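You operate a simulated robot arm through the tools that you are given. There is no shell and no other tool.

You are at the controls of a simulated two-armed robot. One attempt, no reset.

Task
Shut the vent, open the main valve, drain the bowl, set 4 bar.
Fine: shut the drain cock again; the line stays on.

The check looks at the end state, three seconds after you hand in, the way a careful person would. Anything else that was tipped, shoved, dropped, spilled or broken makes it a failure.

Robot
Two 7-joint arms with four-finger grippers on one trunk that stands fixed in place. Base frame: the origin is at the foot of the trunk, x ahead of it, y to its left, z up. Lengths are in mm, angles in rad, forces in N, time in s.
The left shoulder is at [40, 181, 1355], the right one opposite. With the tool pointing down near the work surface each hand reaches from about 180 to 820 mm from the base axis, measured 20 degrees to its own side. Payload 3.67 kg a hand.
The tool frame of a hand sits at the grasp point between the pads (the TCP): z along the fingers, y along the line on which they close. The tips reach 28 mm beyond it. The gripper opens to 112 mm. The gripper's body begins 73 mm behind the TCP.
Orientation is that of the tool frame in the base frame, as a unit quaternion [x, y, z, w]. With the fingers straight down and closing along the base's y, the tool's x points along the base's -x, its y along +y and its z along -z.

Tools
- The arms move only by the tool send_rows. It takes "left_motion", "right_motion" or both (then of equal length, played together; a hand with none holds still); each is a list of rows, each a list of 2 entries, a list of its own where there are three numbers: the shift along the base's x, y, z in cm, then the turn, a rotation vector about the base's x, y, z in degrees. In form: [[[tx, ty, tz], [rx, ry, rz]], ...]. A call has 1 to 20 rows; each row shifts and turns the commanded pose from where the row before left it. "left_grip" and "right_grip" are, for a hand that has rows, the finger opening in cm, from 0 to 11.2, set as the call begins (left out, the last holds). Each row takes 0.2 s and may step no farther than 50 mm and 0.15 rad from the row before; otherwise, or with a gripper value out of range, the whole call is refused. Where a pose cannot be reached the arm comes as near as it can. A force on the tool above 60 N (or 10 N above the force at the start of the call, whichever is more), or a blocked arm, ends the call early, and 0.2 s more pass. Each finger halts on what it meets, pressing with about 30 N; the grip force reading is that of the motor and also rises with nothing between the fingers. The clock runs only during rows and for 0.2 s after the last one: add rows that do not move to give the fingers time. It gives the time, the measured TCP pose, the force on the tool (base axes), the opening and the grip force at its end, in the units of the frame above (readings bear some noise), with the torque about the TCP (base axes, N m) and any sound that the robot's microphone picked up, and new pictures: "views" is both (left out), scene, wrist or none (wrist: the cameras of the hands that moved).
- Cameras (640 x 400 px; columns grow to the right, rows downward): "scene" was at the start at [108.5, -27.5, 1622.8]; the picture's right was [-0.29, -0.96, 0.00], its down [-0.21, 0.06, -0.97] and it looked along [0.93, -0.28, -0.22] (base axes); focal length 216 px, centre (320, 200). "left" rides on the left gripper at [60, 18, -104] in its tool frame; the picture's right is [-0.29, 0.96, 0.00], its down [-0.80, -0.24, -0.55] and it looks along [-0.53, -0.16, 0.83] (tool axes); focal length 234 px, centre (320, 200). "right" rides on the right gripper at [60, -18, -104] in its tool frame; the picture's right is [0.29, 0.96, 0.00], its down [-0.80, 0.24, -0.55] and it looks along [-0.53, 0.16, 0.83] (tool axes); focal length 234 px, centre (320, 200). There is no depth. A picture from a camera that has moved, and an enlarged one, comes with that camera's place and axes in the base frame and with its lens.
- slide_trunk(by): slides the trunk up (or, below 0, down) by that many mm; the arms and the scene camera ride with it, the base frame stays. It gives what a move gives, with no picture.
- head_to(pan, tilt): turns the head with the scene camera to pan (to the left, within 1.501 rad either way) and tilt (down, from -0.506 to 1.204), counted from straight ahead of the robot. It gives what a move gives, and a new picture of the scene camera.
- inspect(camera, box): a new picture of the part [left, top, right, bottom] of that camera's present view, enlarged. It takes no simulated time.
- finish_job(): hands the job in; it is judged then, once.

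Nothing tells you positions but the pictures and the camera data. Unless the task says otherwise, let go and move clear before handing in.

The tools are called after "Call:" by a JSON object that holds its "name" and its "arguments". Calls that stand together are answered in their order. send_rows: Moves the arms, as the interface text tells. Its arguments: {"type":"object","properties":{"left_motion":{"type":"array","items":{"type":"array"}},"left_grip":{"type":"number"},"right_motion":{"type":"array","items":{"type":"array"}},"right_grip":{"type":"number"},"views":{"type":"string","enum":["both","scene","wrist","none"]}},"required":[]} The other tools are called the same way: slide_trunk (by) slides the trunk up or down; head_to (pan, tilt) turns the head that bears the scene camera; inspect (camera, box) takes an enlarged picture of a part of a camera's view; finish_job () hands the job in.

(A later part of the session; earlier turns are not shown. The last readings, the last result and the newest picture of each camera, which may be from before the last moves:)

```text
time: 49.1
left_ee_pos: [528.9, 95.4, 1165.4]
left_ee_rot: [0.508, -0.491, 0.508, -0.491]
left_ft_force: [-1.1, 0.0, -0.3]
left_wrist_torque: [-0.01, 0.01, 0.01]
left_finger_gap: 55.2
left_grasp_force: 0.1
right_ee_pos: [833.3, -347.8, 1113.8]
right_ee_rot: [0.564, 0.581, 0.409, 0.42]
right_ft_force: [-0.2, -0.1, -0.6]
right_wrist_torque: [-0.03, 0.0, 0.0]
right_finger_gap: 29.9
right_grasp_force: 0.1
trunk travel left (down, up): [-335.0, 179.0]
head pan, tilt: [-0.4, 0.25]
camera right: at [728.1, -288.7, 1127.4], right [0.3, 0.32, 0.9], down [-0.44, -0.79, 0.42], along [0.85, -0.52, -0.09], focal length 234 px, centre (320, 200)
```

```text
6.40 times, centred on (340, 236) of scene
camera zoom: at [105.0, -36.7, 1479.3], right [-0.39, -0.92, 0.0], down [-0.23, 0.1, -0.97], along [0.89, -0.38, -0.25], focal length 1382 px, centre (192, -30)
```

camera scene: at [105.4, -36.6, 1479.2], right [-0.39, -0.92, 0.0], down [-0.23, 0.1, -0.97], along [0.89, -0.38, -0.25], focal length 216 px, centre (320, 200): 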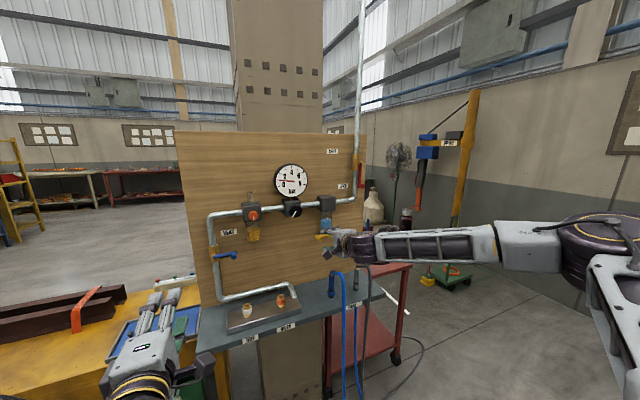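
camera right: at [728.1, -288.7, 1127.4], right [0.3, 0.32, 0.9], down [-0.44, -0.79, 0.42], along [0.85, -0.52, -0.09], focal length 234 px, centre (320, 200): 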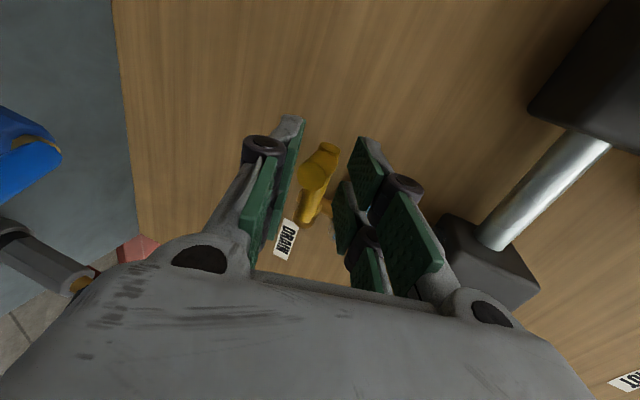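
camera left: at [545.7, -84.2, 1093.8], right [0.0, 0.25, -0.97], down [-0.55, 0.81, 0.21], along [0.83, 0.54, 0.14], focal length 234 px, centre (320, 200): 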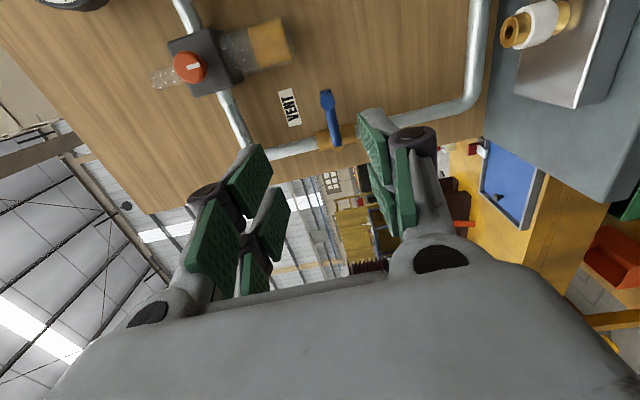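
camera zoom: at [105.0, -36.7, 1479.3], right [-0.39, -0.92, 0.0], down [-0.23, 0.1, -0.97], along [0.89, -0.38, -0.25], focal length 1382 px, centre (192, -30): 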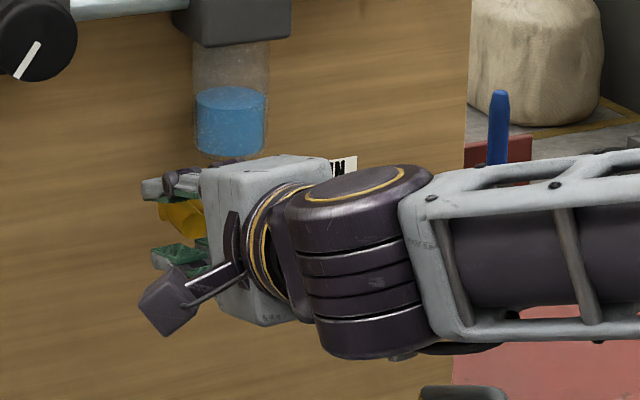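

The peg is in the cage with no force. I'll swing it down the first 32° and see whether it moves.

Call:
{"name": "send_rows", "arguments": {"right_motion": [[[0, -0.05, -0.65], [-7.52, 0, 2.74]], [[0, -0.14, -0.64], [-7.52, 0, 2.74]], [[0, -0.22, -0.62], [-7.52, 0, 2.74]], [[0, -0.31, -0.58], [-7.52, 0, 2.74]], [[0, 0, 0], [0, 0, 0]]], "views": "wrist"}}

Call:
{"name": "inspect", "arguments": {"camera": "scene", "box": [290, 205, 390, 267]}}

```text
time: 50.3
left_ee_pos: [529.9, 95.5, 1165.3]
left_ee_rot: [0.508, -0.491, 0.509, -0.492]
left_ft_force: [-0.8, -0.2, 0.6]
left_wrist_torque: [0.01, -0.01, 0.05]
left_finger_gap: 54.9
left_grasp_force: 0.1
right_ee_pos: [832.3, -355.4, 1088.2]
right_ee_rot: [0.378, 0.718, 0.282, 0.512]
right_ft_force: [0.0, 0.4, -0.4]
right_wrist_torque: [-0.01, 0.0, -0.06]
right_finger_gap: 30.2
right_grasp_force: 0.2
trunk travel left (down, up): [-335.0, 179.0]
head pan, tilt: [-0.4, 0.25]
camera right: at [717.5, -316.9, 1075.9], right [0.19, 0.77, 0.61], down [-0.31, -0.54, 0.78], along [0.93, -0.34, 0.14], focal length 234 px, centre (320, 200)
```

right: 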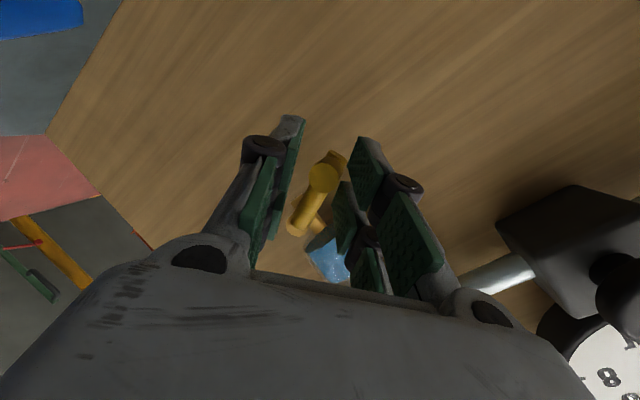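

```text
6.40 times, centred on (340, 236) of scene
camera zoom: at [105.3, -36.3, 1479.3], right [-0.39, -0.92, 0.0], down [-0.23, 0.1, -0.97], along [0.89, -0.38, -0.25], focal length 1382 px, centre (192, -30)
```

zoom: 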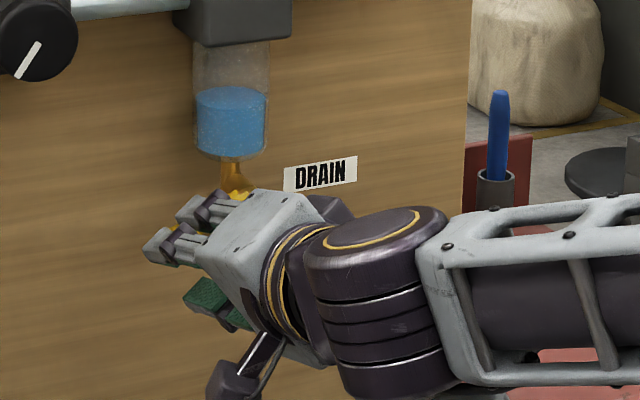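

The cock turns freely that way. Continuing to about 64°.

Call:
{"name": "send_rows", "arguments": {"right_motion": [[[0, -0.39, -0.53], [-7.52, 0, 2.74]], [[0, -0.46, -0.47], [-7.52, 0, 2.74]], [[0, -0.52, -0.4], [-7.52, 0, 2.74]], [[0, -0.57, -0.33], [-7.52, 0, 2.74]], [[0, 0, 0], [0, 0, 0]]], "views": "both"}}

Call:
{"name": "inspect", "arguments": {"camera": "scene", "box": [290, 205, 390, 267]}}

```text
time: 51.5
left_ee_pos: [529.7, 95.4, 1165.2]
left_ee_rot: [0.509, -0.491, 0.509, -0.491]
left_ft_force: [0.7, -0.3, 0.1]
left_wrist_torque: [-0.01, 0.0, 0.0]
left_finger_gap: 54.9
left_grasp_force: 0.0
right_ee_pos: [831.8, -374.8, 1072.8]
right_ee_rot: [0.164, 0.802, 0.131, 0.56]
right_ft_force: [0.5, 0.8, -1.1]
right_wrist_torque: [0.03, 0.02, -0.03]
right_finger_gap: 29.9
right_grasp_force: 0.1
trunk travel left (down, up): [-335.0, 179.0]
head pan, tilt: [-0.4, 0.25]
camera scene: at [105.4, -36.5, 1479.2], right [-0.39, -0.92, 0.0], down [-0.23, 0.1, -0.97], along [0.89, -0.38, -0.25], focal length 216 px, centre (320, 200)
camera right: at [712.2, -369.4, 1049.7], right [0.02, 0.99, 0.13], down [-0.24, -0.12, 0.96], along [0.97, -0.05, 0.23], focal length 234 px, centre (320, 200)
```

scene: 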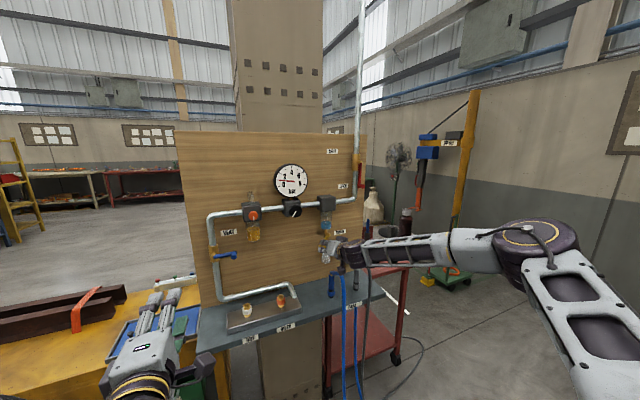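
right: 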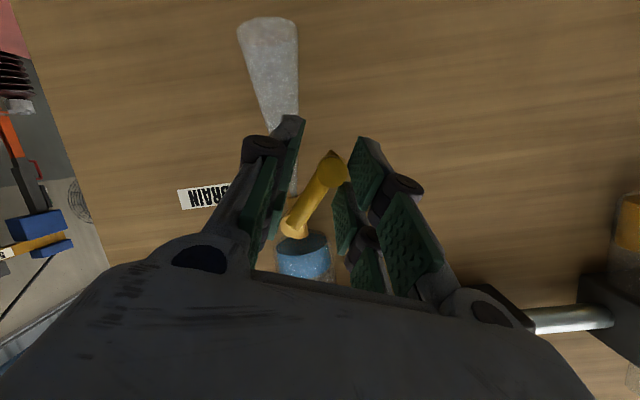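

```text
6.40 times, centred on (340, 236) of scene
camera zoom: at [105.4, -36.5, 1479.2], right [-0.39, -0.92, 0.0], down [-0.23, 0.1, -0.97], along [0.89, -0.38, -0.25], focal length 1382 px, centre (192, -30)
```

zoom: 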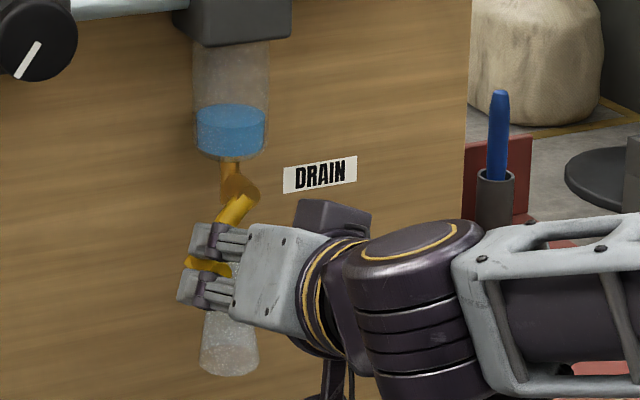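

It's draining: a spray comes from the cock and the water level is falling. I'll hold here for a few seconds and watch the bowl.

Call:
{"name": "send_rows", "arguments": {"right_motion": [[[0, 0, 0], [0, 0, 0]], [[0, 0, 0], [0, 0, 0]], [[0, 0, 0], [0, 0, 0]], [[0, 0, 0], [0, 0, 0]], [[0, 0, 0], [0, 0, 0]], [[0, 0, 0], [0, 0, 0]], [[0, 0, 0], [0, 0, 0]], [[0, 0, 0], [0, 0, 0]], [[0, 0, 0], [0, 0, 0]], [[0, 0, 0], [0, 0, 0]]], "views": "none"}}

Call:
{"name": "inspect", "arguments": {"camera": "scene", "box": [290, 205, 390, 267]}}

```text
time: 53.7
left_ee_pos: [528.5, 95.5, 1164.6]
left_ee_rot: [0.509, -0.491, 0.509, -0.49]
left_ft_force: [-0.5, -0.2, -0.5]
left_wrist_torque: [-0.01, -0.01, 0.02]
left_finger_gap: 55.1
left_grasp_force: 0.1
right_ee_pos: [831.4, -374.6, 1073.5]
right_ee_rot: [0.163, 0.801, 0.132, 0.56]
right_ft_force: [0.9, -0.4, -1.3]
right_wrist_torque: [0.01, 0.03, -0.02]
right_finger_gap: 29.9
right_grasp_force: 0.2
trunk travel left (down, up): [-335.0, 179.0]
head pan, tilt: [-0.4, 0.25]
```

```text
6.40 times, centred on (340, 236) of scene
camera zoom: at [105.4, -36.6, 1479.2], right [-0.39, -0.92, 0.0], down [-0.23, 0.1, -0.97], along [0.89, -0.38, -0.25], focal length 1382 px, centre (192, -30)
```

zoom: 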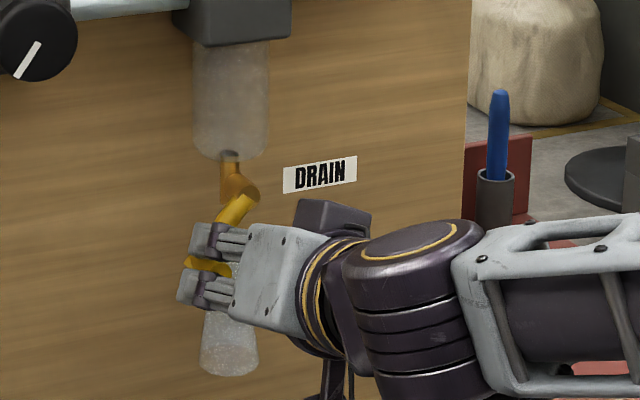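

The bowl now looks empty with only air blowing. I'll hold a further moment and look closer to be sure.

Call:
{"name": "send_rows", "arguments": {"right_motion": [[[0, 0, 0], [0, 0, 0]], [[0, 0, 0], [0, 0, 0]], [[0, 0, 0], [0, 0, 0]], [[0, 0, 0], [0, 0, 0]], [[0, 0, 0], [0, 0, 0]]], "views": "none"}}

Call:
{"name": "inspect", "arguments": {"camera": "scene", "box": [312, 205, 344, 240]}}

Call:
{"name": "inspect", "arguments": {"camera": "right", "box": [220, 120, 400, 290]}}

```text
time: 54.9
left_ee_pos: [529.5, 95.7, 1164.5]
left_ee_rot: [0.508, -0.492, 0.509, -0.491]
left_ft_force: [0.1, -0.2, 0.1]
left_wrist_torque: [0.03, 0.02, 0.0]
left_finger_gap: 55.1
left_grasp_force: 0.0
right_ee_pos: [831.6, -376.1, 1073.1]
right_ee_rot: [0.164, 0.801, 0.133, 0.559]
right_ft_force: [0.0, 0.5, -0.1]
right_wrist_torque: [0.01, 0.04, -0.01]
right_finger_gap: 30.1
right_grasp_force: 0.0
trunk travel left (down, up): [-335.0, 179.0]
head pan, tilt: [-0.4, 0.25]
```

```text
11.43 times, centred on (328, 222) of scene
camera zoom: at [105.4, -36.6, 1479.2], right [-0.39, -0.92, 0.0], down [-0.23, 0.1, -0.97], along [0.89, -0.38, -0.25], focal length 2469 px, centre (229, -57)
```

zoom: 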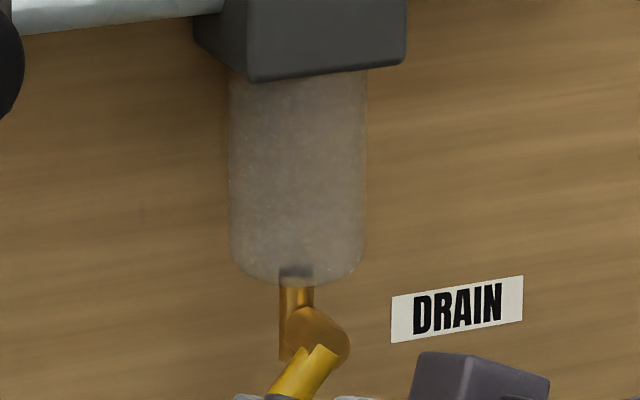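

```text
2.35 times, centred on (310, 205) of right
camera zoom: at [712.2, -369.3, 1049.8], right [0.02, 0.99, 0.13], down [-0.24, -0.13, 0.96], along [0.97, -0.05, 0.23], focal length 551 px, centre (344, 188)
```

zoom: 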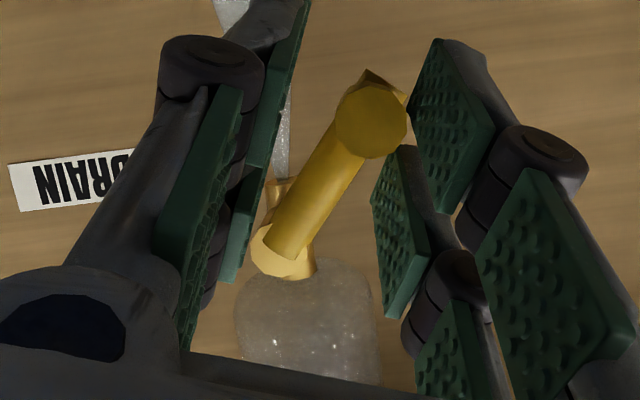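

The bowl is empty. Now I swing the cock back the same way to shut it.

Call:
{"name": "send_rows", "arguments": {"right_motion": [[[0, 0.57, 0.33], [7.52, 0, -2.74]], [[0, 0.52, 0.4], [7.52, 0, -2.74]], [[0, 0.46, 0.47], [7.52, 0, -2.74]], [[0, 0.39, 0.53], [7.52, 0, -2.74]], [[0, 0.31, 0.58], [7.52, 0, -2.74]], [[0, 0.22, 0.62], [7.52, 0, -2.74]], [[0, 0.14, 0.64], [7.52, 0, -2.74]], [[0, 0.05, 0.65], [7.52, 0, -2.74]], [[0, 0, 0], [0, 0, 0]]], "views": "wrist"}}

Call:
{"name": "send_rows", "arguments": {"right_motion": [[[0, 0, 0.3], [0, 0, 0]], [[0, 0, 0.3], [0, 0, 0]], [[0, 0, 0], [0, 0, 0]]], "views": "wrist"}}

Call:
{"name": "inspect", "arguments": {"camera": "scene", "box": [290, 205, 390, 267]}}

```text
time: 56.9
left_ee_pos: [529.4, 95.1, 1164.6]
left_ee_rot: [0.509, -0.491, 0.508, -0.491]
left_ft_force: [-0.8, -0.6, -0.7]
left_wrist_torque: [0.03, -0.03, 0.0]
left_finger_gap: 55.1
left_grasp_force: 0.0
right_ee_pos: [831.1, -348.9, 1114.2]
right_ee_rot: [0.565, 0.581, 0.41, 0.419]
right_ft_force: [-1.3, -0.1, 0.0]
right_wrist_torque: [0.0, 0.05, -0.01]
right_finger_gap: 30.8
right_grasp_force: 0.7
trunk travel left (down, up): [-335.0, 179.0]
head pan, tilt: [-0.4, 0.25]
camera right: at [726.8, -288.8, 1127.8], right [0.3, 0.31, 0.9], down [-0.44, -0.79, 0.42], along [0.85, -0.52, -0.1], focal length 234 px, centre (320, 200)
```

right: 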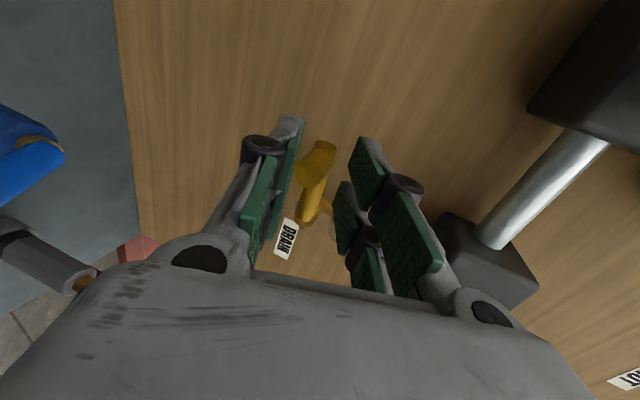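

```text
time: 57.7
left_ee_pos: [530.5, 94.9, 1164.6]
left_ee_rot: [0.509, -0.491, 0.509, -0.491]
left_ft_force: [-0.2, 0.2, 0.8]
left_wrist_torque: [0.02, 0.0, 0.01]
left_finger_gap: 54.8
left_grasp_force: 0.2
right_ee_pos: [832.6, -350.1, 1117.8]
right_ee_rot: [0.565, 0.581, 0.409, 0.419]
right_ft_force: [-1.6, -0.4, -4.6]
right_wrist_torque: [-0.01, 0.05, -0.01]
right_finger_gap: 32.6
right_grasp_force: 2.5
trunk travel left (down, up): [-335.0, 179.0]
head pan, tilt: [-0.4, 0.25]
camera right: at [727.4, -289.7, 1132.2], right [0.3, 0.32, 0.9], down [-0.44, -0.79, 0.42], along [0.85, -0.52, -0.1], focal length 234 px, centre (320, 200)
```

right: 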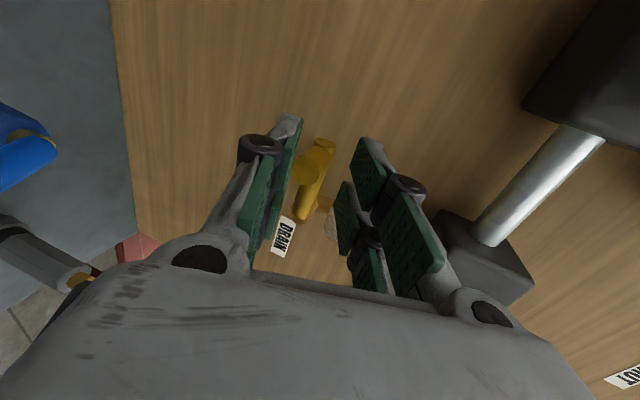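

```text
6.40 times, centred on (340, 236) of scene
camera zoom: at [105.9, -37.2, 1479.2], right [-0.39, -0.92, 0.0], down [-0.23, 0.1, -0.97], along [0.89, -0.38, -0.25], focal length 1382 px, centre (192, -30)
```

zoom: 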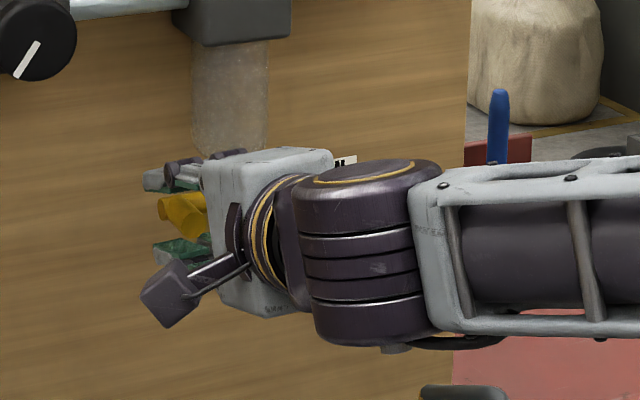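

I feel the stop beginning (-4.6 N, pads forced apart). One more small press to be sure it is fully shut, then open and back out along the finger axis.

Call:
{"name": "send_rows", "arguments": {"right_motion": [[[0, 0, 0.3], [0, 0, 0]], [[0, 0, 0.2], [0, 0, 0]], [[0, 0, 0], [0, 0, 0]]], "views": "none"}}

Call:
{"name": "send_rows", "arguments": {"right_motion": [[[0, 0, -0.3], [0, 0, 0]], [[0, 0, -0.4], [0, 0, 0]], [[0, 0, 0], [0, 0, 0]]], "right_grip": 5.0, "views": "none"}}

Call:
{"name": "send_rows", "arguments": {"right_motion": [[[-2.8, 0, 1.02], [0, 0, 0]], [[-2.8, 0, 1.02], [0, 0, 0]], [[-2.8, 0, 1.02], [0, 0, 0]], [[-3.2, 0, 1.1], [0, 0, 0]], [[-3.2, 0, 1.1], [0, 0, 0]], [[-3.2, 0, 1.1], [0, 0, 0]], [[0, 0, 0], [0, 0, 0]], [[0, 0, 0], [0, 0, 0]]]}}

Call:
{"name": "inspect", "arguments": {"camera": "scene", "box": [270, 155, 390, 255]}}

```text
time: 58.5
left_ee_pos: [530.8, 94.2, 1163.7]
left_ee_rot: [0.509, -0.492, 0.508, -0.49]
left_ft_force: [-0.3, 0.0, 0.2]
left_wrist_torque: [0.01, -0.02, 0.0]
left_finger_gap: 54.9
left_grasp_force: 0.1
right_ee_pos: [833.2, -348.7, 1121.8]
right_ee_rot: [0.566, 0.581, 0.408, 0.42]
right_ft_force: [-1.7, -1.9, -14.8]
right_wrist_torque: [0.01, 0.28, 0.04]
right_finger_gap: 36.9
right_grasp_force: 6.2
trunk travel left (down, up): [-335.0, 179.0]
head pan, tilt: [-0.4, 0.25]
```

```text
time: 59.3
left_ee_pos: [529.4, 96.1, 1165.5]
left_ee_rot: [0.509, -0.491, 0.509, -0.491]
left_ft_force: [-1.2, -0.5, 0.4]
left_wrist_torque: [0.0, -0.01, 0.03]
left_finger_gap: 54.8
left_grasp_force: 0.1
right_ee_pos: [832.1, -346.9, 1117.8]
right_ee_rot: [0.563, 0.581, 0.41, 0.421]
right_ft_force: [-1.2, 0.3, -0.2]
right_wrist_torque: [-0.03, -0.03, -0.02]
right_finger_gap: 50.1
right_grasp_force: 0.1
trunk travel left (down, up): [-335.0, 179.0]
head pan, tilt: [-0.4, 0.25]
```

```text
time: 61.1
left_ee_pos: [529.2, 95.7, 1164.5]
left_ee_rot: [0.509, -0.491, 0.509, -0.491]
left_ft_force: [-0.4, 0.6, -0.5]
left_wrist_torque: [0.02, 0.01, 0.01]
left_finger_gap: 54.8
left_grasp_force: 0.2
right_ee_pos: [653.6, -348.3, 1183.3]
right_ee_rot: [0.564, 0.581, 0.41, 0.42]
right_ft_force: [0.7, 1.1, 0.0]
right_wrist_torque: [0.01, -0.01, -0.03]
right_finger_gap: 50.2
right_grasp_force: 0.2
trunk travel left (down, up): [-335.0, 179.0]
head pan, tilt: [-0.4, 0.25]
camera scene: at [105.1, -36.7, 1479.3], right [-0.39, -0.92, 0.0], down [-0.23, 0.1, -0.97], along [0.89, -0.38, -0.25], focal length 216 px, centre (320, 200)
camera right: at [547.4, -288.9, 1196.6], right [0.3, 0.32, 0.9], down [-0.44, -0.79, 0.42], along [0.85, -0.52, -0.09], focal length 234 px, centre (320, 200)
```

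scene: 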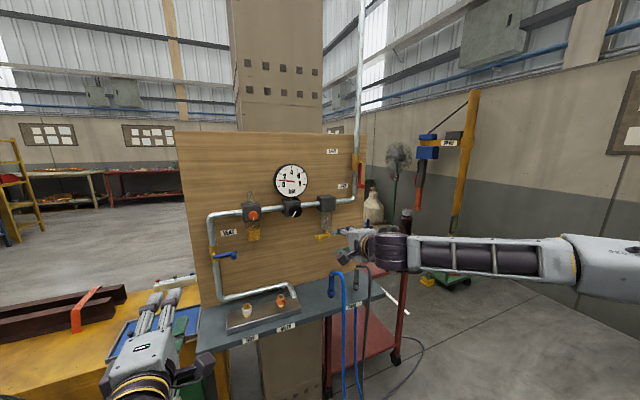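
right: 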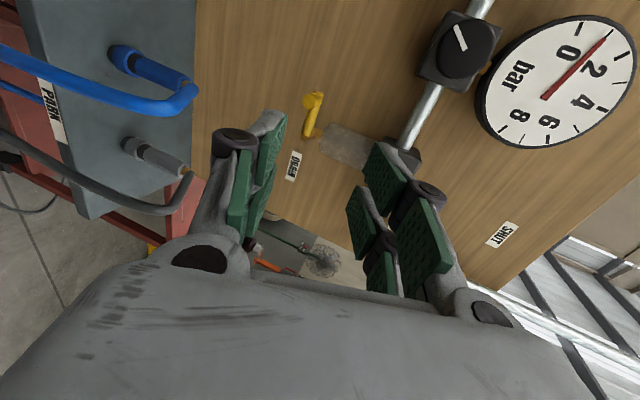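

```text
4.00 times, centred on (330, 205) of scene
camera zoom: at [105.1, -36.7, 1479.3], right [-0.39, -0.92, 0.0], down [-0.23, 0.1, -0.97], along [0.89, -0.38, -0.25], focal length 864 px, centre (280, 180)
```

zoom: 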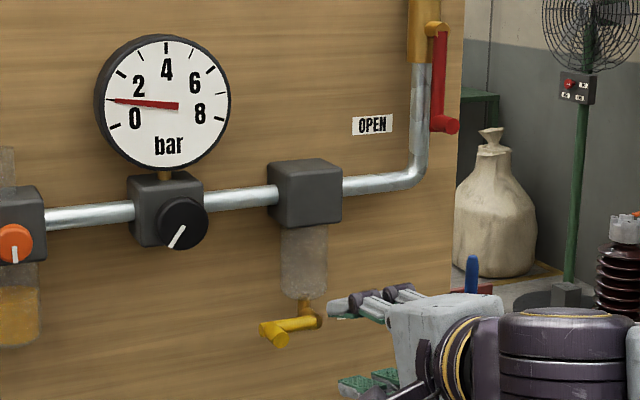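

The drain cock is shut again, the bowl is empty and the gauge still reads about 1 bar. Now the regulator knob at about (846,-251,1243): I'll unroll and level the right hand, rolling it to about -45° so it has a long clockwise stroke available.

Call:
{"name": "send_rows", "arguments": {"right_motion": [[[0.3, 0.69, 0.43], [-7.89, 0, 2.87]], [[0.3, 0.69, 0.43], [-7.89, 0, 2.87]], [[0.3, 0.69, 0.43], [-7.89, 0, 2.87]], [[0.3, 0.69, 0.43], [-7.89, 0, 2.87]], [[0.3, 0.69, 0.43], [-7.89, 0, 2.87]], [[0.3, 0.69, 0.43], [-7.89, 0, 2.87]], [[0.3, 0.69, 0.43], [-7.89, 0, 2.87]], [[0.3, 0.69, 0.43], [-7.89, 0, 2.87]], [[0.3, 0.69, 0.43], [-7.89, 0, 2.87]], [[0.3, 0.69, 0.43], [-7.89, 0, 2.87]], [[0.3, 0.69, 0.43], [-7.0, 0, 2.5]], [[0.3, 0.69, 0.43], [0, -7, 0]], [[0.3, 0.69, 0.43], [0, -7, 0]], [[0.3, 0.69, 0.43], [0, -6, 0]], [[0, 0, 0], [0, 0, 0]], [[0, 0, 0], [0, 0, 0]]], "right_grip": 8.0}}

```text
time: 64.5
left_ee_pos: [529.2, 96.1, 1165.7]
left_ee_rot: [0.51, -0.491, 0.508, -0.491]
left_ft_force: [0.2, 0.3, 1.0]
left_wrist_torque: [0.0, 0.0, 0.01]
left_finger_gap: 55.1
left_grasp_force: 0.0
right_ee_pos: [689.9, -261.9, 1235.9]
right_ee_rot: [-0.03, 0.763, -0.006, 0.645]
right_ft_force: [0.4, -0.3, 0.1]
right_wrist_torque: [0.04, 0.0, -0.02]
right_finger_gap: 79.7
right_grasp_force: 0.0
right hand out of reach, approached as far as the arm can: row 13, 14
trunk travel left (down, up): [-335.0, 179.0]
head pan, tilt: [-0.4, 0.25]
camera scene: at [105.1, -36.3, 1479.3], right [-0.39, -0.92, 0.0], down [-0.23, 0.1, -0.97], along [0.89, -0.38, -0.25], focal length 216 px, centre (320, 200)
camera right: at [578.6, -285.0, 1194.7], right [-0.09, 0.94, -0.33], down [-0.42, 0.26, 0.87], along [0.9, 0.21, 0.38], focal length 234 px, centre (320, 200)
```

scene: 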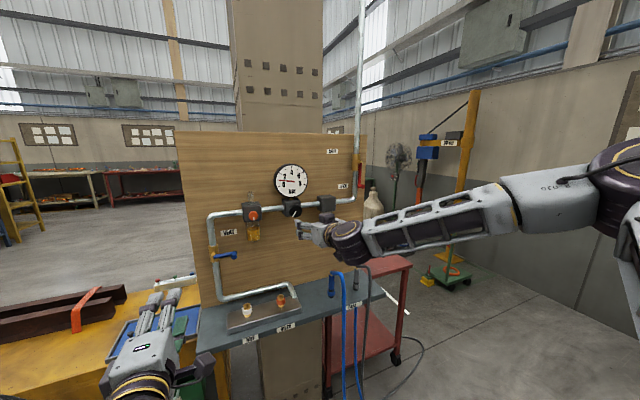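
right: 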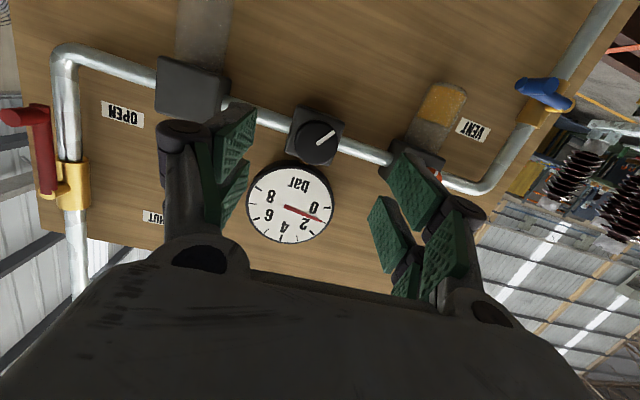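

The wrist is at a limit with the arm this folded (still pitched about 10° down, at (690,-262,1236)). Moving forward should free it; I'll advance a bit while levelling.

Call:
{"name": "send_rows", "arguments": {"right_motion": [[[1.5, 0.3, 0.2], [0, -2, 0]], [[1.5, 0.3, 0.2], [0, -2, 0]], [[1.5, 0.2, 0.2], [0, -3, 0]], [[1.5, 0.2, 0.1], [0, -3, 0]], [[0, 0, 0], [0, 0, 0]], [[0, 0, 0], [0, 0, 0]]], "right_grip": 8.0}}

```text
time: 65.9
left_ee_pos: [529.8, 95.7, 1164.7]
left_ee_rot: [0.509, -0.491, 0.509, -0.492]
left_ft_force: [1.0, -0.2, -0.9]
left_wrist_torque: [0.0, 0.02, -0.01]
left_finger_gap: 55.2
left_grasp_force: 0.1
right_ee_pos: [732.4, -254.7, 1282.3]
right_ee_rot: [-0.031, 0.723, -0.007, 0.69]
right_ft_force: [0.1, 0.8, 0.9]
right_wrist_torque: [-0.01, 0.0, -0.01]
right_finger_gap: 80.1
right_grasp_force: 0.1
right hand out of reach, approached as far as the arm can: row 3, 4
trunk travel left (down, up): [-335.0, 179.0]
head pan, tilt: [-0.4, 0.25]
camera scene: at [105.7, -35.4, 1479.3], right [-0.39, -0.92, 0.0], down [-0.23, 0.1, -0.97], along [0.89, -0.38, -0.25], focal length 216 px, centre (320, 200)
camera right: at [627.7, -278.7, 1229.0], right [-0.05, 0.94, -0.34], down [-0.52, 0.27, 0.81], along [0.85, 0.22, 0.48], focal length 234 px, centre (320, 200)
```

scene: 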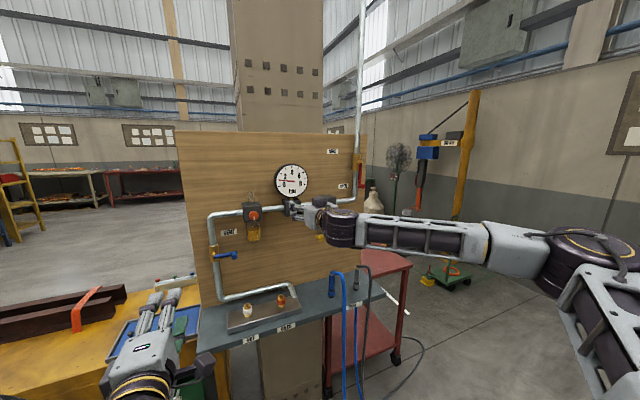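
right: 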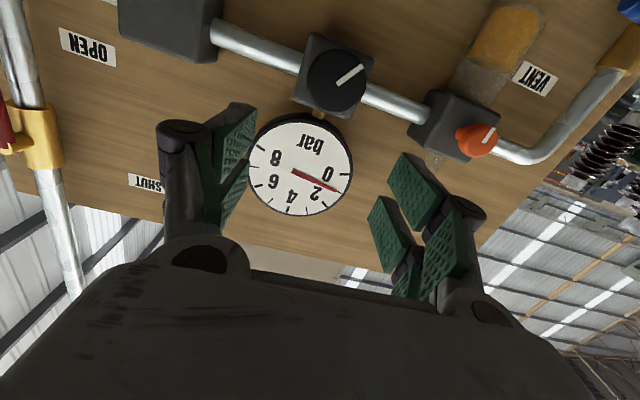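

The arm prefers a hand height about 70 mm above the shoulder here. So rather than force the hand down, I'll lower the trunk 40 mm, which puts the hand level with the knob (z≈1242), still 85 mm short of it.

Call:
{"name": "slide_trunk", "arguments": {"by": -40}}

Call:
{"name": "send_rows", "arguments": {"right_motion": [[[0.8, 0.1, 0], [0, -1.5, 0]], [[0.8, 0.1, 0], [0, -1.2, 0]], [[0.8, 0.1, 0], [0, 0, 0]], [[0, 0, 0], [0, 0, 0]]], "right_grip": 8.0}}

Call:
{"name": "inspect", "arguments": {"camera": "right", "box": [220, 20, 440, 180]}}

Call:
{"name": "inspect", "arguments": {"camera": "scene", "box": [250, 140, 370, 220]}}

```text
time: 66.8
left_ee_pos: [528.5, 96.7, 1126.4]
left_ee_rot: [0.508, -0.491, 0.509, -0.492]
left_ft_force: [0.7, 0.2, 0.6]
left_wrist_torque: [0.02, -0.01, -0.01]
left_finger_gap: 55.2
left_grasp_force: 0.1
right_ee_pos: [733.4, -255.0, 1243.7]
right_ee_rot: [-0.03, 0.722, -0.006, 0.691]
right_ft_force: [0.3, 0.6, -0.2]
right_wrist_torque: [-0.01, -0.02, -0.03]
right_finger_gap: 80.2
right_grasp_force: 0.1
trunk travel left (down, up): [-295.0, 219.0]
head pan, tilt: [-0.4, 0.25]
```

```text
time: 67.8
left_ee_pos: [530.2, 94.8, 1125.4]
left_ee_rot: [0.509, -0.491, 0.508, -0.492]
left_ft_force: [0.6, 0.6, -0.2]
left_wrist_torque: [0.01, 0.01, -0.02]
left_finger_gap: 55.1
left_grasp_force: 0.1
right_ee_pos: [755.4, -255.2, 1270.0]
right_ee_rot: [-0.032, 0.71, -0.007, 0.703]
right_ft_force: [0.1, -0.3, 0.0]
right_wrist_torque: [-0.01, -0.01, 0.03]
right_finger_gap: 79.8
right_grasp_force: 0.1
right hand out of reach, approached as far as the arm can: row 1, 2
trunk travel left (down, up): [-295.0, 219.0]
head pan, tilt: [-0.4, 0.25]
camera scene: at [105.1, -36.8, 1439.7], right [-0.39, -0.92, 0.0], down [-0.23, 0.1, -0.97], along [0.89, -0.38, -0.25], focal length 216 px, centre (320, 200)
camera right: at [651.8, -279.4, 1212.4], right [-0.03, 0.94, -0.34], down [-0.55, 0.26, 0.79], along [0.83, 0.22, 0.51], focal length 234 px, centre (320, 200)
```

scene: 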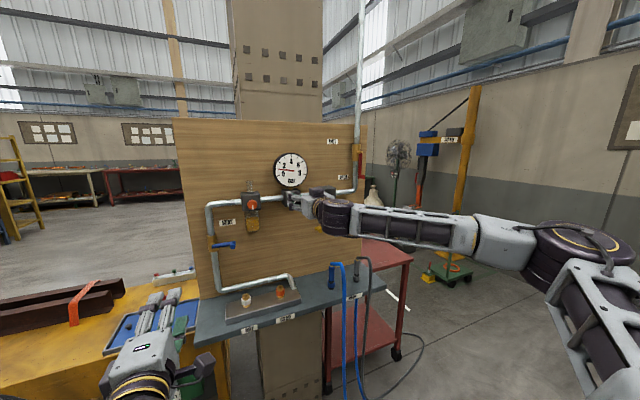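
right: 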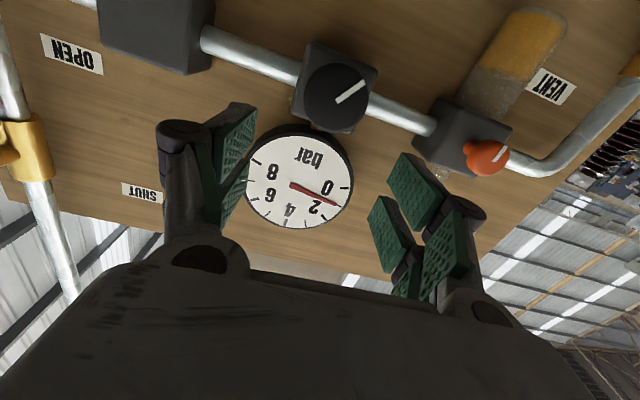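

```text
2.50 times, centred on (330, 100) of right
camera zoom: at [651.8, -279.4, 1212.4], right [-0.03, 0.94, -0.34], down [-0.55, 0.26, 0.79], along [0.83, 0.22, 0.51], focal length 585 px, centre (295, 450)
```

zoom: 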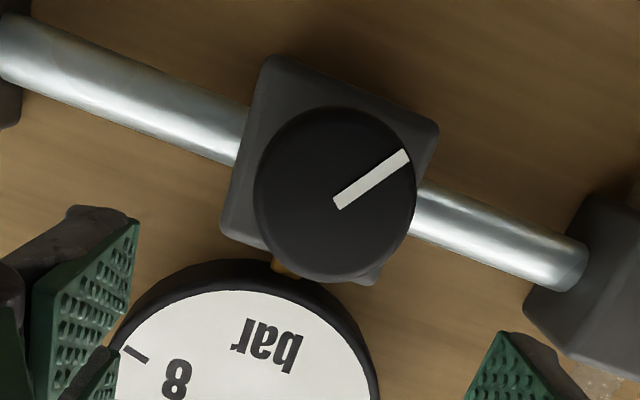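

```text
5.00 times, centred on (310, 180) of scene
camera zoom: at [105.1, -36.8, 1439.7], right [-0.39, -0.92, 0.0], down [-0.23, 0.1, -0.97], along [0.89, -0.38, -0.25], focal length 1080 px, centre (370, 300)
```

zoom: 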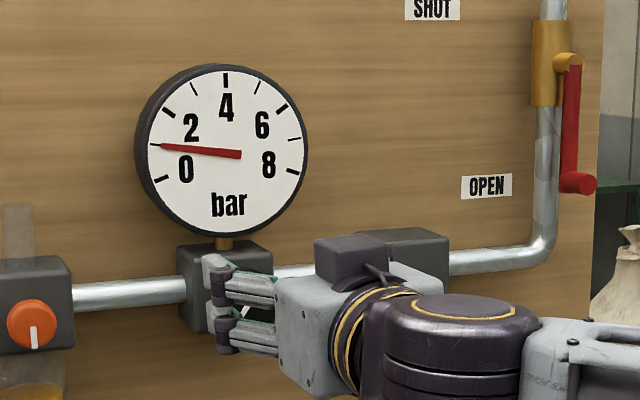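

The hand is now level but rose to z≈1270. Another small trunk drop (27 mm) brings it back to the knob's height; then I try a pure forward step.

Call:
{"name": "slide_trunk", "arguments": {"by": -27}}

Call:
{"name": "send_rows", "arguments": {"right_motion": [[[0.8, 0.1, 0], [0, 0, 0]], [[0.8, 0.1, 0], [0, 0, 0]], [[0.8, 0.1, 0], [0, 0, 0]], [[0, 0, 0], [0, 0, 0]]], "right_grip": 8.0, "views": "wrist"}}

```text
time: 68.5
left_ee_pos: [528.1, 94.7, 1098.8]
left_ee_rot: [0.508, -0.492, 0.509, -0.491]
left_ft_force: [1.0, 0.0, 0.0]
left_wrist_torque: [0.0, 0.03, 0.01]
left_finger_gap: 55.0
left_grasp_force: 0.1
right_ee_pos: [755.3, -254.7, 1243.6]
right_ee_rot: [-0.031, 0.71, -0.008, 0.703]
right_ft_force: [0.0, -0.1, 0.2]
right_wrist_torque: [-0.05, -0.01, -0.01]
right_finger_gap: 79.8
right_grasp_force: 0.0
trunk travel left (down, up): [-268.0, 246.0]
head pan, tilt: [-0.4, 0.25]
```

```text
time: 69.5
left_ee_pos: [528.3, 96.5, 1098.8]
left_ee_rot: [0.509, -0.491, 0.508, -0.492]
left_ft_force: [0.0, -0.1, -0.4]
left_wrist_torque: [-0.01, -0.01, 0.02]
left_finger_gap: 54.9
left_grasp_force: 0.0
right_ee_pos: [779.8, -251.7, 1242.9]
right_ee_rot: [-0.031, 0.711, -0.008, 0.702]
right_ft_force: [-0.2, -0.1, 0.8]
right_wrist_torque: [0.02, 0.02, 0.01]
right_finger_gap: 80.0
right_grasp_force: 0.0
trunk travel left (down, up): [-268.0, 246.0]
head pan, tilt: [-0.4, 0.25]
camera right: at [675.9, -276.8, 1185.9], right [-0.04, 0.94, -0.34], down [-0.55, 0.26, 0.79], along [0.83, 0.22, 0.51], focal length 234 px, centre (320, 200)
```

right: 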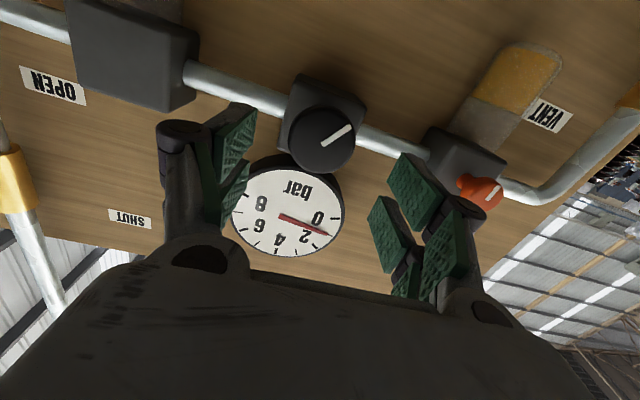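

Forward motion works; I'm at (780,-252,1243), centred in front of the knob. I'll test rolling counter-clockwise here in the open to see how much stroke I can get.

Call:
{"name": "send_rows", "arguments": {"right_motion": [[[0, 0, 0], [-8, 0, 0]], [[0, 0, 0], [-8, 0, 0]], [[0, 0, 0], [-8, 0, 0]], [[0, 0, 0], [-8, 0, 0]], [[0, 0, 0], [0, 0, 0]]], "views": "wrist"}}

```text
time: 70.7
left_ee_pos: [530.1, 94.2, 1098.7]
left_ee_rot: [0.508, -0.491, 0.509, -0.491]
left_ft_force: [0.1, 0.0, 0.1]
left_wrist_torque: [0.01, -0.03, 0.01]
left_finger_gap: 54.8
left_grasp_force: 0.0
right_ee_pos: [780.5, -252.3, 1242.7]
right_ee_rot: [-0.223, 0.681, -0.203, 0.667]
right_ft_force: [-0.3, -0.5, -0.2]
right_wrist_torque: [-0.01, -0.02, 0.05]
right_finger_gap: 79.9
right_grasp_force: 0.1
trunk travel left (down, up): [-268.0, 246.0]
head pan, tilt: [-0.4, 0.25]
camera right: at [676.2, -303.7, 1206.7], right [-0.04, 0.62, -0.79], down [-0.55, 0.64, 0.53], along [0.83, 0.45, 0.32], focal length 234 px, centre (320, 200)
```

right: 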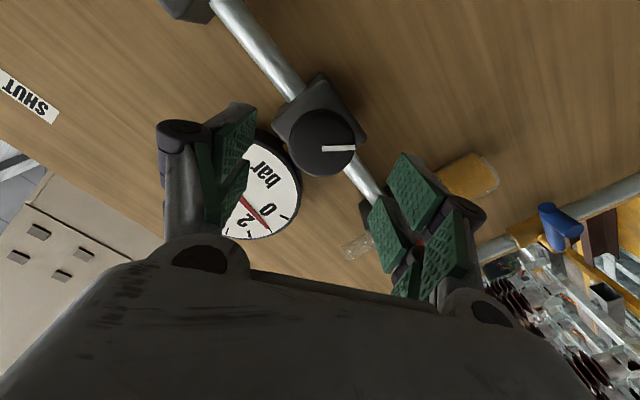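

No limit yet at -35°. A few more steps counter-clockwise.

Call:
{"name": "send_rows", "arguments": {"right_motion": [[[0, 0, 0], [-8, 0, 0]], [[0, 0, 0], [-8, 0, 0]], [[0, 0, 0], [-8, 0, 0]], [[0, 0, 0], [0, 0, 0]]], "views": "wrist"}}

Call:
{"name": "inspect", "arguments": {"camera": "right", "box": [220, 60, 420, 200]}}

Call:
{"name": "inspect", "arguments": {"camera": "scene", "box": [250, 130, 370, 210]}}

```text
time: 71.7
left_ee_pos: [529.9, 95.1, 1098.3]
left_ee_rot: [0.508, -0.491, 0.508, -0.492]
left_ft_force: [-1.3, -0.1, 0.0]
left_wrist_torque: [0.03, 0.03, 0.02]
left_finger_gap: 54.9
left_grasp_force: 0.0
right_ee_pos: [779.9, -251.7, 1243.5]
right_ee_rot: [-0.358, 0.624, -0.34, 0.606]
right_ft_force: [-0.3, 0.9, 0.0]
right_wrist_torque: [0.06, 0.01, -0.02]
right_finger_gap: 79.8
right_grasp_force: 0.0
trunk travel left (down, up): [-268.0, 246.0]
head pan, tilt: [-0.4, 0.25]
camera right: at [676.0, -313.5, 1231.3], right [-0.04, 0.24, -0.97], down [-0.55, 0.8, 0.22], along [0.83, 0.54, 0.11], focal length 234 px, centre (320, 200)
```

right: 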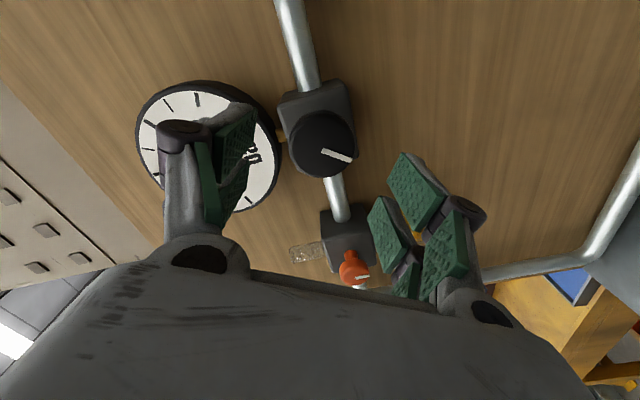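

```text
2.86 times, centred on (320, 130) of right
camera zoom: at [676.0, -313.5, 1231.3], right [-0.04, 0.24, -0.97], down [-0.55, 0.8, 0.22], along [0.83, 0.54, 0.11], focal length 669 px, centre (320, 400)
```

zoom: 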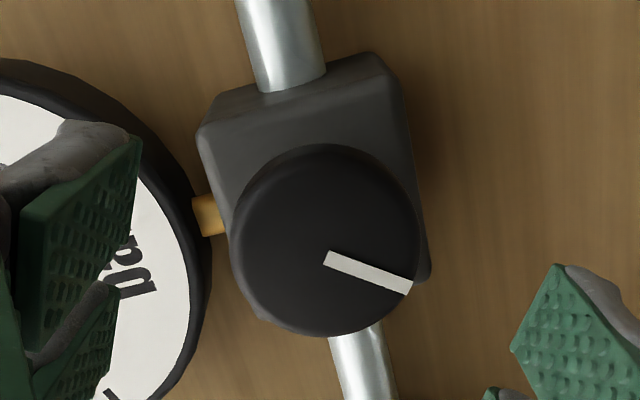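

```text
5.00 times, centred on (310, 170) of scene
camera zoom: at [105.4, -36.8, 1413.0], right [-0.39, -0.92, 0.0], down [-0.23, 0.1, -0.97], along [0.89, -0.38, -0.25], focal length 1080 px, centre (370, 350)
```

zoom: 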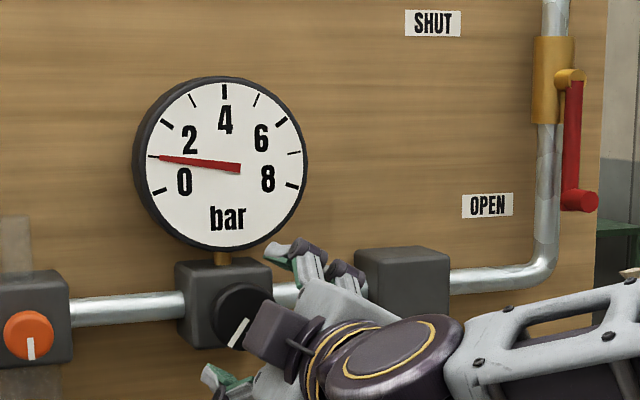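

Roll reached -59° with the hand centred on the knob axis. I'll narrow the fingers to 6.2 cm (to clear the gauge rim), advance so the pads overlap the knob by about 20 mm, then grip.

Call:
{"name": "send_rows", "arguments": {"right_motion": [[[0, 0, 0], [0, 0, 0]], [[1.5, 0, 0], [0, 0, 0]], [[1.5, 0, 0], [0, 0, 0]], [[1.5, 0, 0], [0, 0, 0]], [[1.3, 0, 0.05], [0, 0, 0]], [[0, 0, 0], [0, 0, 0]]], "right_grip": 6.2, "views": "both"}}

Call:
{"name": "inspect", "arguments": {"camera": "right", "box": [200, 80, 440, 240]}}

Call:
{"name": "inspect", "arguments": {"camera": "scene", "box": [250, 130, 370, 210]}}

```text
time: 73.1
left_ee_pos: [529.5, 95.7, 1099.1]
left_ee_rot: [0.508, -0.491, 0.509, -0.492]
left_ft_force: [-1.3, -1.0, 0.8]
left_wrist_torque: [0.04, -0.03, 0.02]
left_finger_gap: 55.2
left_grasp_force: 0.1
right_ee_pos: [837.6, -251.4, 1243.0]
right_ee_rot: [-0.357, 0.623, -0.341, 0.606]
right_ft_force: [0.1, -0.8, -0.6]
right_wrist_torque: [0.01, 0.01, 0.0]
right_finger_gap: 61.9
right_grasp_force: 0.1
trunk travel left (down, up): [-268.0, 246.0]
head pan, tilt: [-0.4, 0.25]
camera scene: at [104.9, -36.8, 1413.0], right [-0.39, -0.92, 0.0], down [-0.23, 0.1, -0.97], along [0.89, -0.38, -0.25], focal length 216 px, centre (320, 200)
camera right: at [734.2, -312.8, 1231.1], right [-0.03, 0.24, -0.97], down [-0.55, 0.8, 0.22], along [0.83, 0.55, 0.11], focal length 234 px, centre (320, 200)
```

scene: 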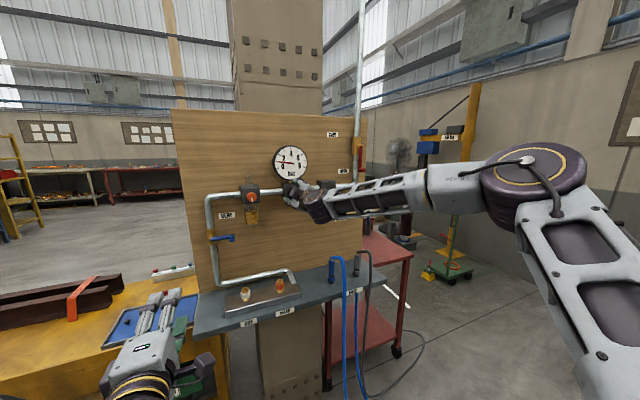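
right: 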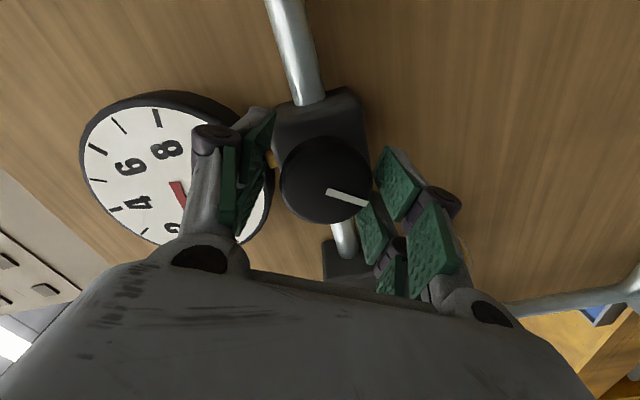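

```text
2.50 times, centred on (320, 160) of right
camera zoom: at [734.2, -312.8, 1231.1], right [-0.03, 0.24, -0.97], down [-0.55, 0.8, 0.22], along [0.83, 0.55, 0.11], focal length 585 px, centre (320, 300)
```

zoom: 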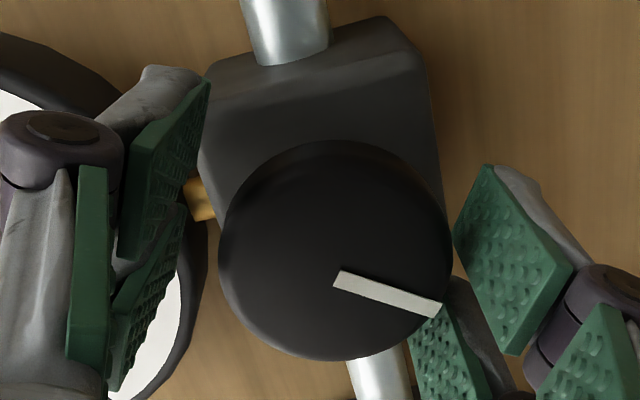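

```text
5.00 times, centred on (310, 170) of scene
camera zoom: at [104.9, -36.8, 1413.0], right [-0.39, -0.92, 0.0], down [-0.23, 0.1, -0.97], along [0.89, -0.38, -0.25], focal length 1080 px, centre (370, 350)
```

zoom: 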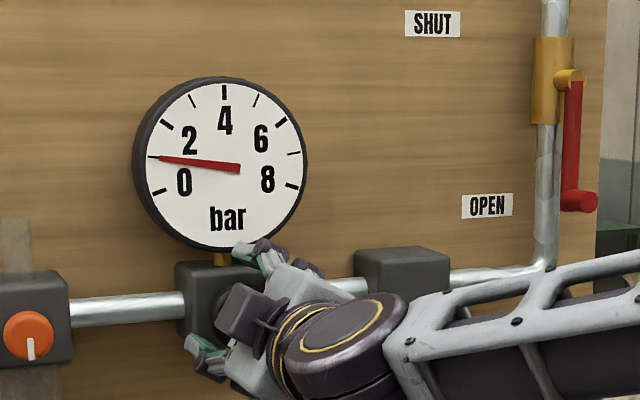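

The pads straddle the knob without contact. Closing on it now.

Call:
{"name": "send_rows", "arguments": {"right_motion": [[[0, 0, 0], [0, 0, 0]], [[0, 0, 0], [0, 0, 0]], [[0, 0, 0], [0, 0, 0]]], "right_grip": 3.0, "views": "wrist"}}

```text
time: 73.9
left_ee_pos: [529.8, 95.7, 1098.7]
left_ee_rot: [0.509, -0.491, 0.508, -0.492]
left_ft_force: [0.2, 0.2, -0.8]
left_wrist_torque: [-0.03, 0.0, 0.0]
left_finger_gap: 55.2
left_grasp_force: 0.0
right_ee_pos: [838.0, -249.3, 1239.8]
right_ee_rot: [-0.359, 0.624, -0.339, 0.605]
right_ft_force: [-10.2, 5.1, -13.8]
right_wrist_torque: [0.0, 0.17, 0.32]
right_finger_gap: 47.4
right_grasp_force: 45.2
trunk travel left (down, up): [-268.0, 246.0]
head pan, tilt: [-0.4, 0.25]
camera right: at [734.3, -311.3, 1229.1], right [-0.04, 0.24, -0.97], down [-0.56, 0.8, 0.22], along [0.83, 0.55, 0.1], focal length 234 px, centre (320, 200)
```

right: 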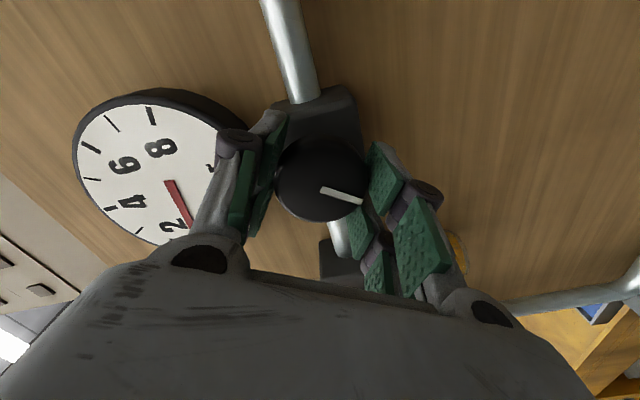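

Gripped (gap 47.4 mm), with a slight off-centre load, so the knob axis is near (y -249.5, z 1240). I'll relieve that offset and turn 16° clockwise, then read the gauge.

Call:
{"name": "send_rows", "arguments": {"right_motion": [[[0, 0.2, -0.33], [0, 0, 0]], [[0, 0, 0], [8, 0, 0]], [[0, 0, 0], [8, 0, 0]], [[0, 0, 0], [0, 0, 0]]], "views": "wrist"}}

Call:
{"name": "inspect", "arguments": {"camera": "scene", "box": [250, 130, 370, 210]}}

```text
time: 74.9
left_ee_pos: [529.4, 94.8, 1098.3]
left_ee_rot: [0.508, -0.492, 0.509, -0.491]
left_ft_force: [0.3, 0.3, -0.9]
left_wrist_torque: [0.01, -0.01, -0.01]
left_finger_gap: 54.9
left_grasp_force: 0.0
right_ee_pos: [836.9, -249.5, 1240.8]
right_ee_rot: [-0.269, 0.665, -0.25, 0.65]
right_ft_force: [-5.1, 2.3, -6.2]
right_wrist_torque: [0.0, 0.1, -0.27]
right_finger_gap: 47.6
right_grasp_force: 44.8
trunk travel left (down, up): [-268.0, 246.0]
head pan, tilt: [-0.4, 0.25]
camera right: at [734.2, -305.3, 1212.1], right [-0.03, 0.5, -0.86], down [-0.55, 0.71, 0.44], along [0.83, 0.49, 0.25], focal length 234 px, centre (320, 200)
```

right: 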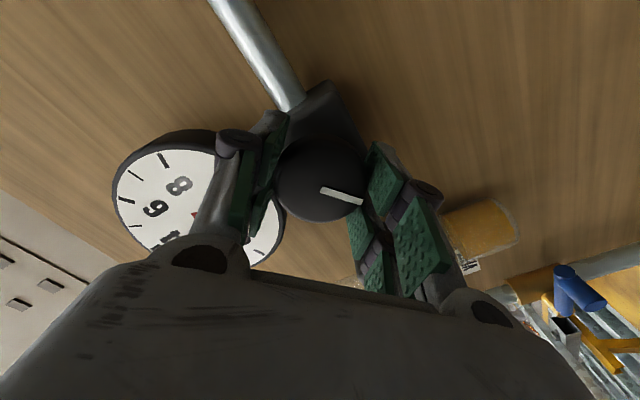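

```text
5.00 times, centred on (310, 170) of scene
camera zoom: at [105.3, -36.5, 1413.0], right [-0.39, -0.92, 0.0], down [-0.23, 0.1, -0.97], along [0.89, -0.38, -0.25], focal length 1080 px, centre (370, 350)
```

zoom: 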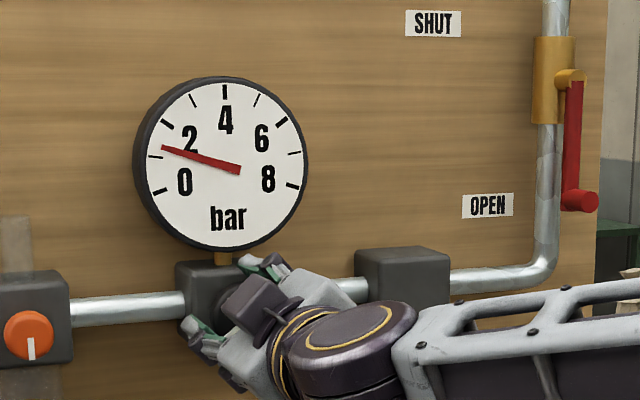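

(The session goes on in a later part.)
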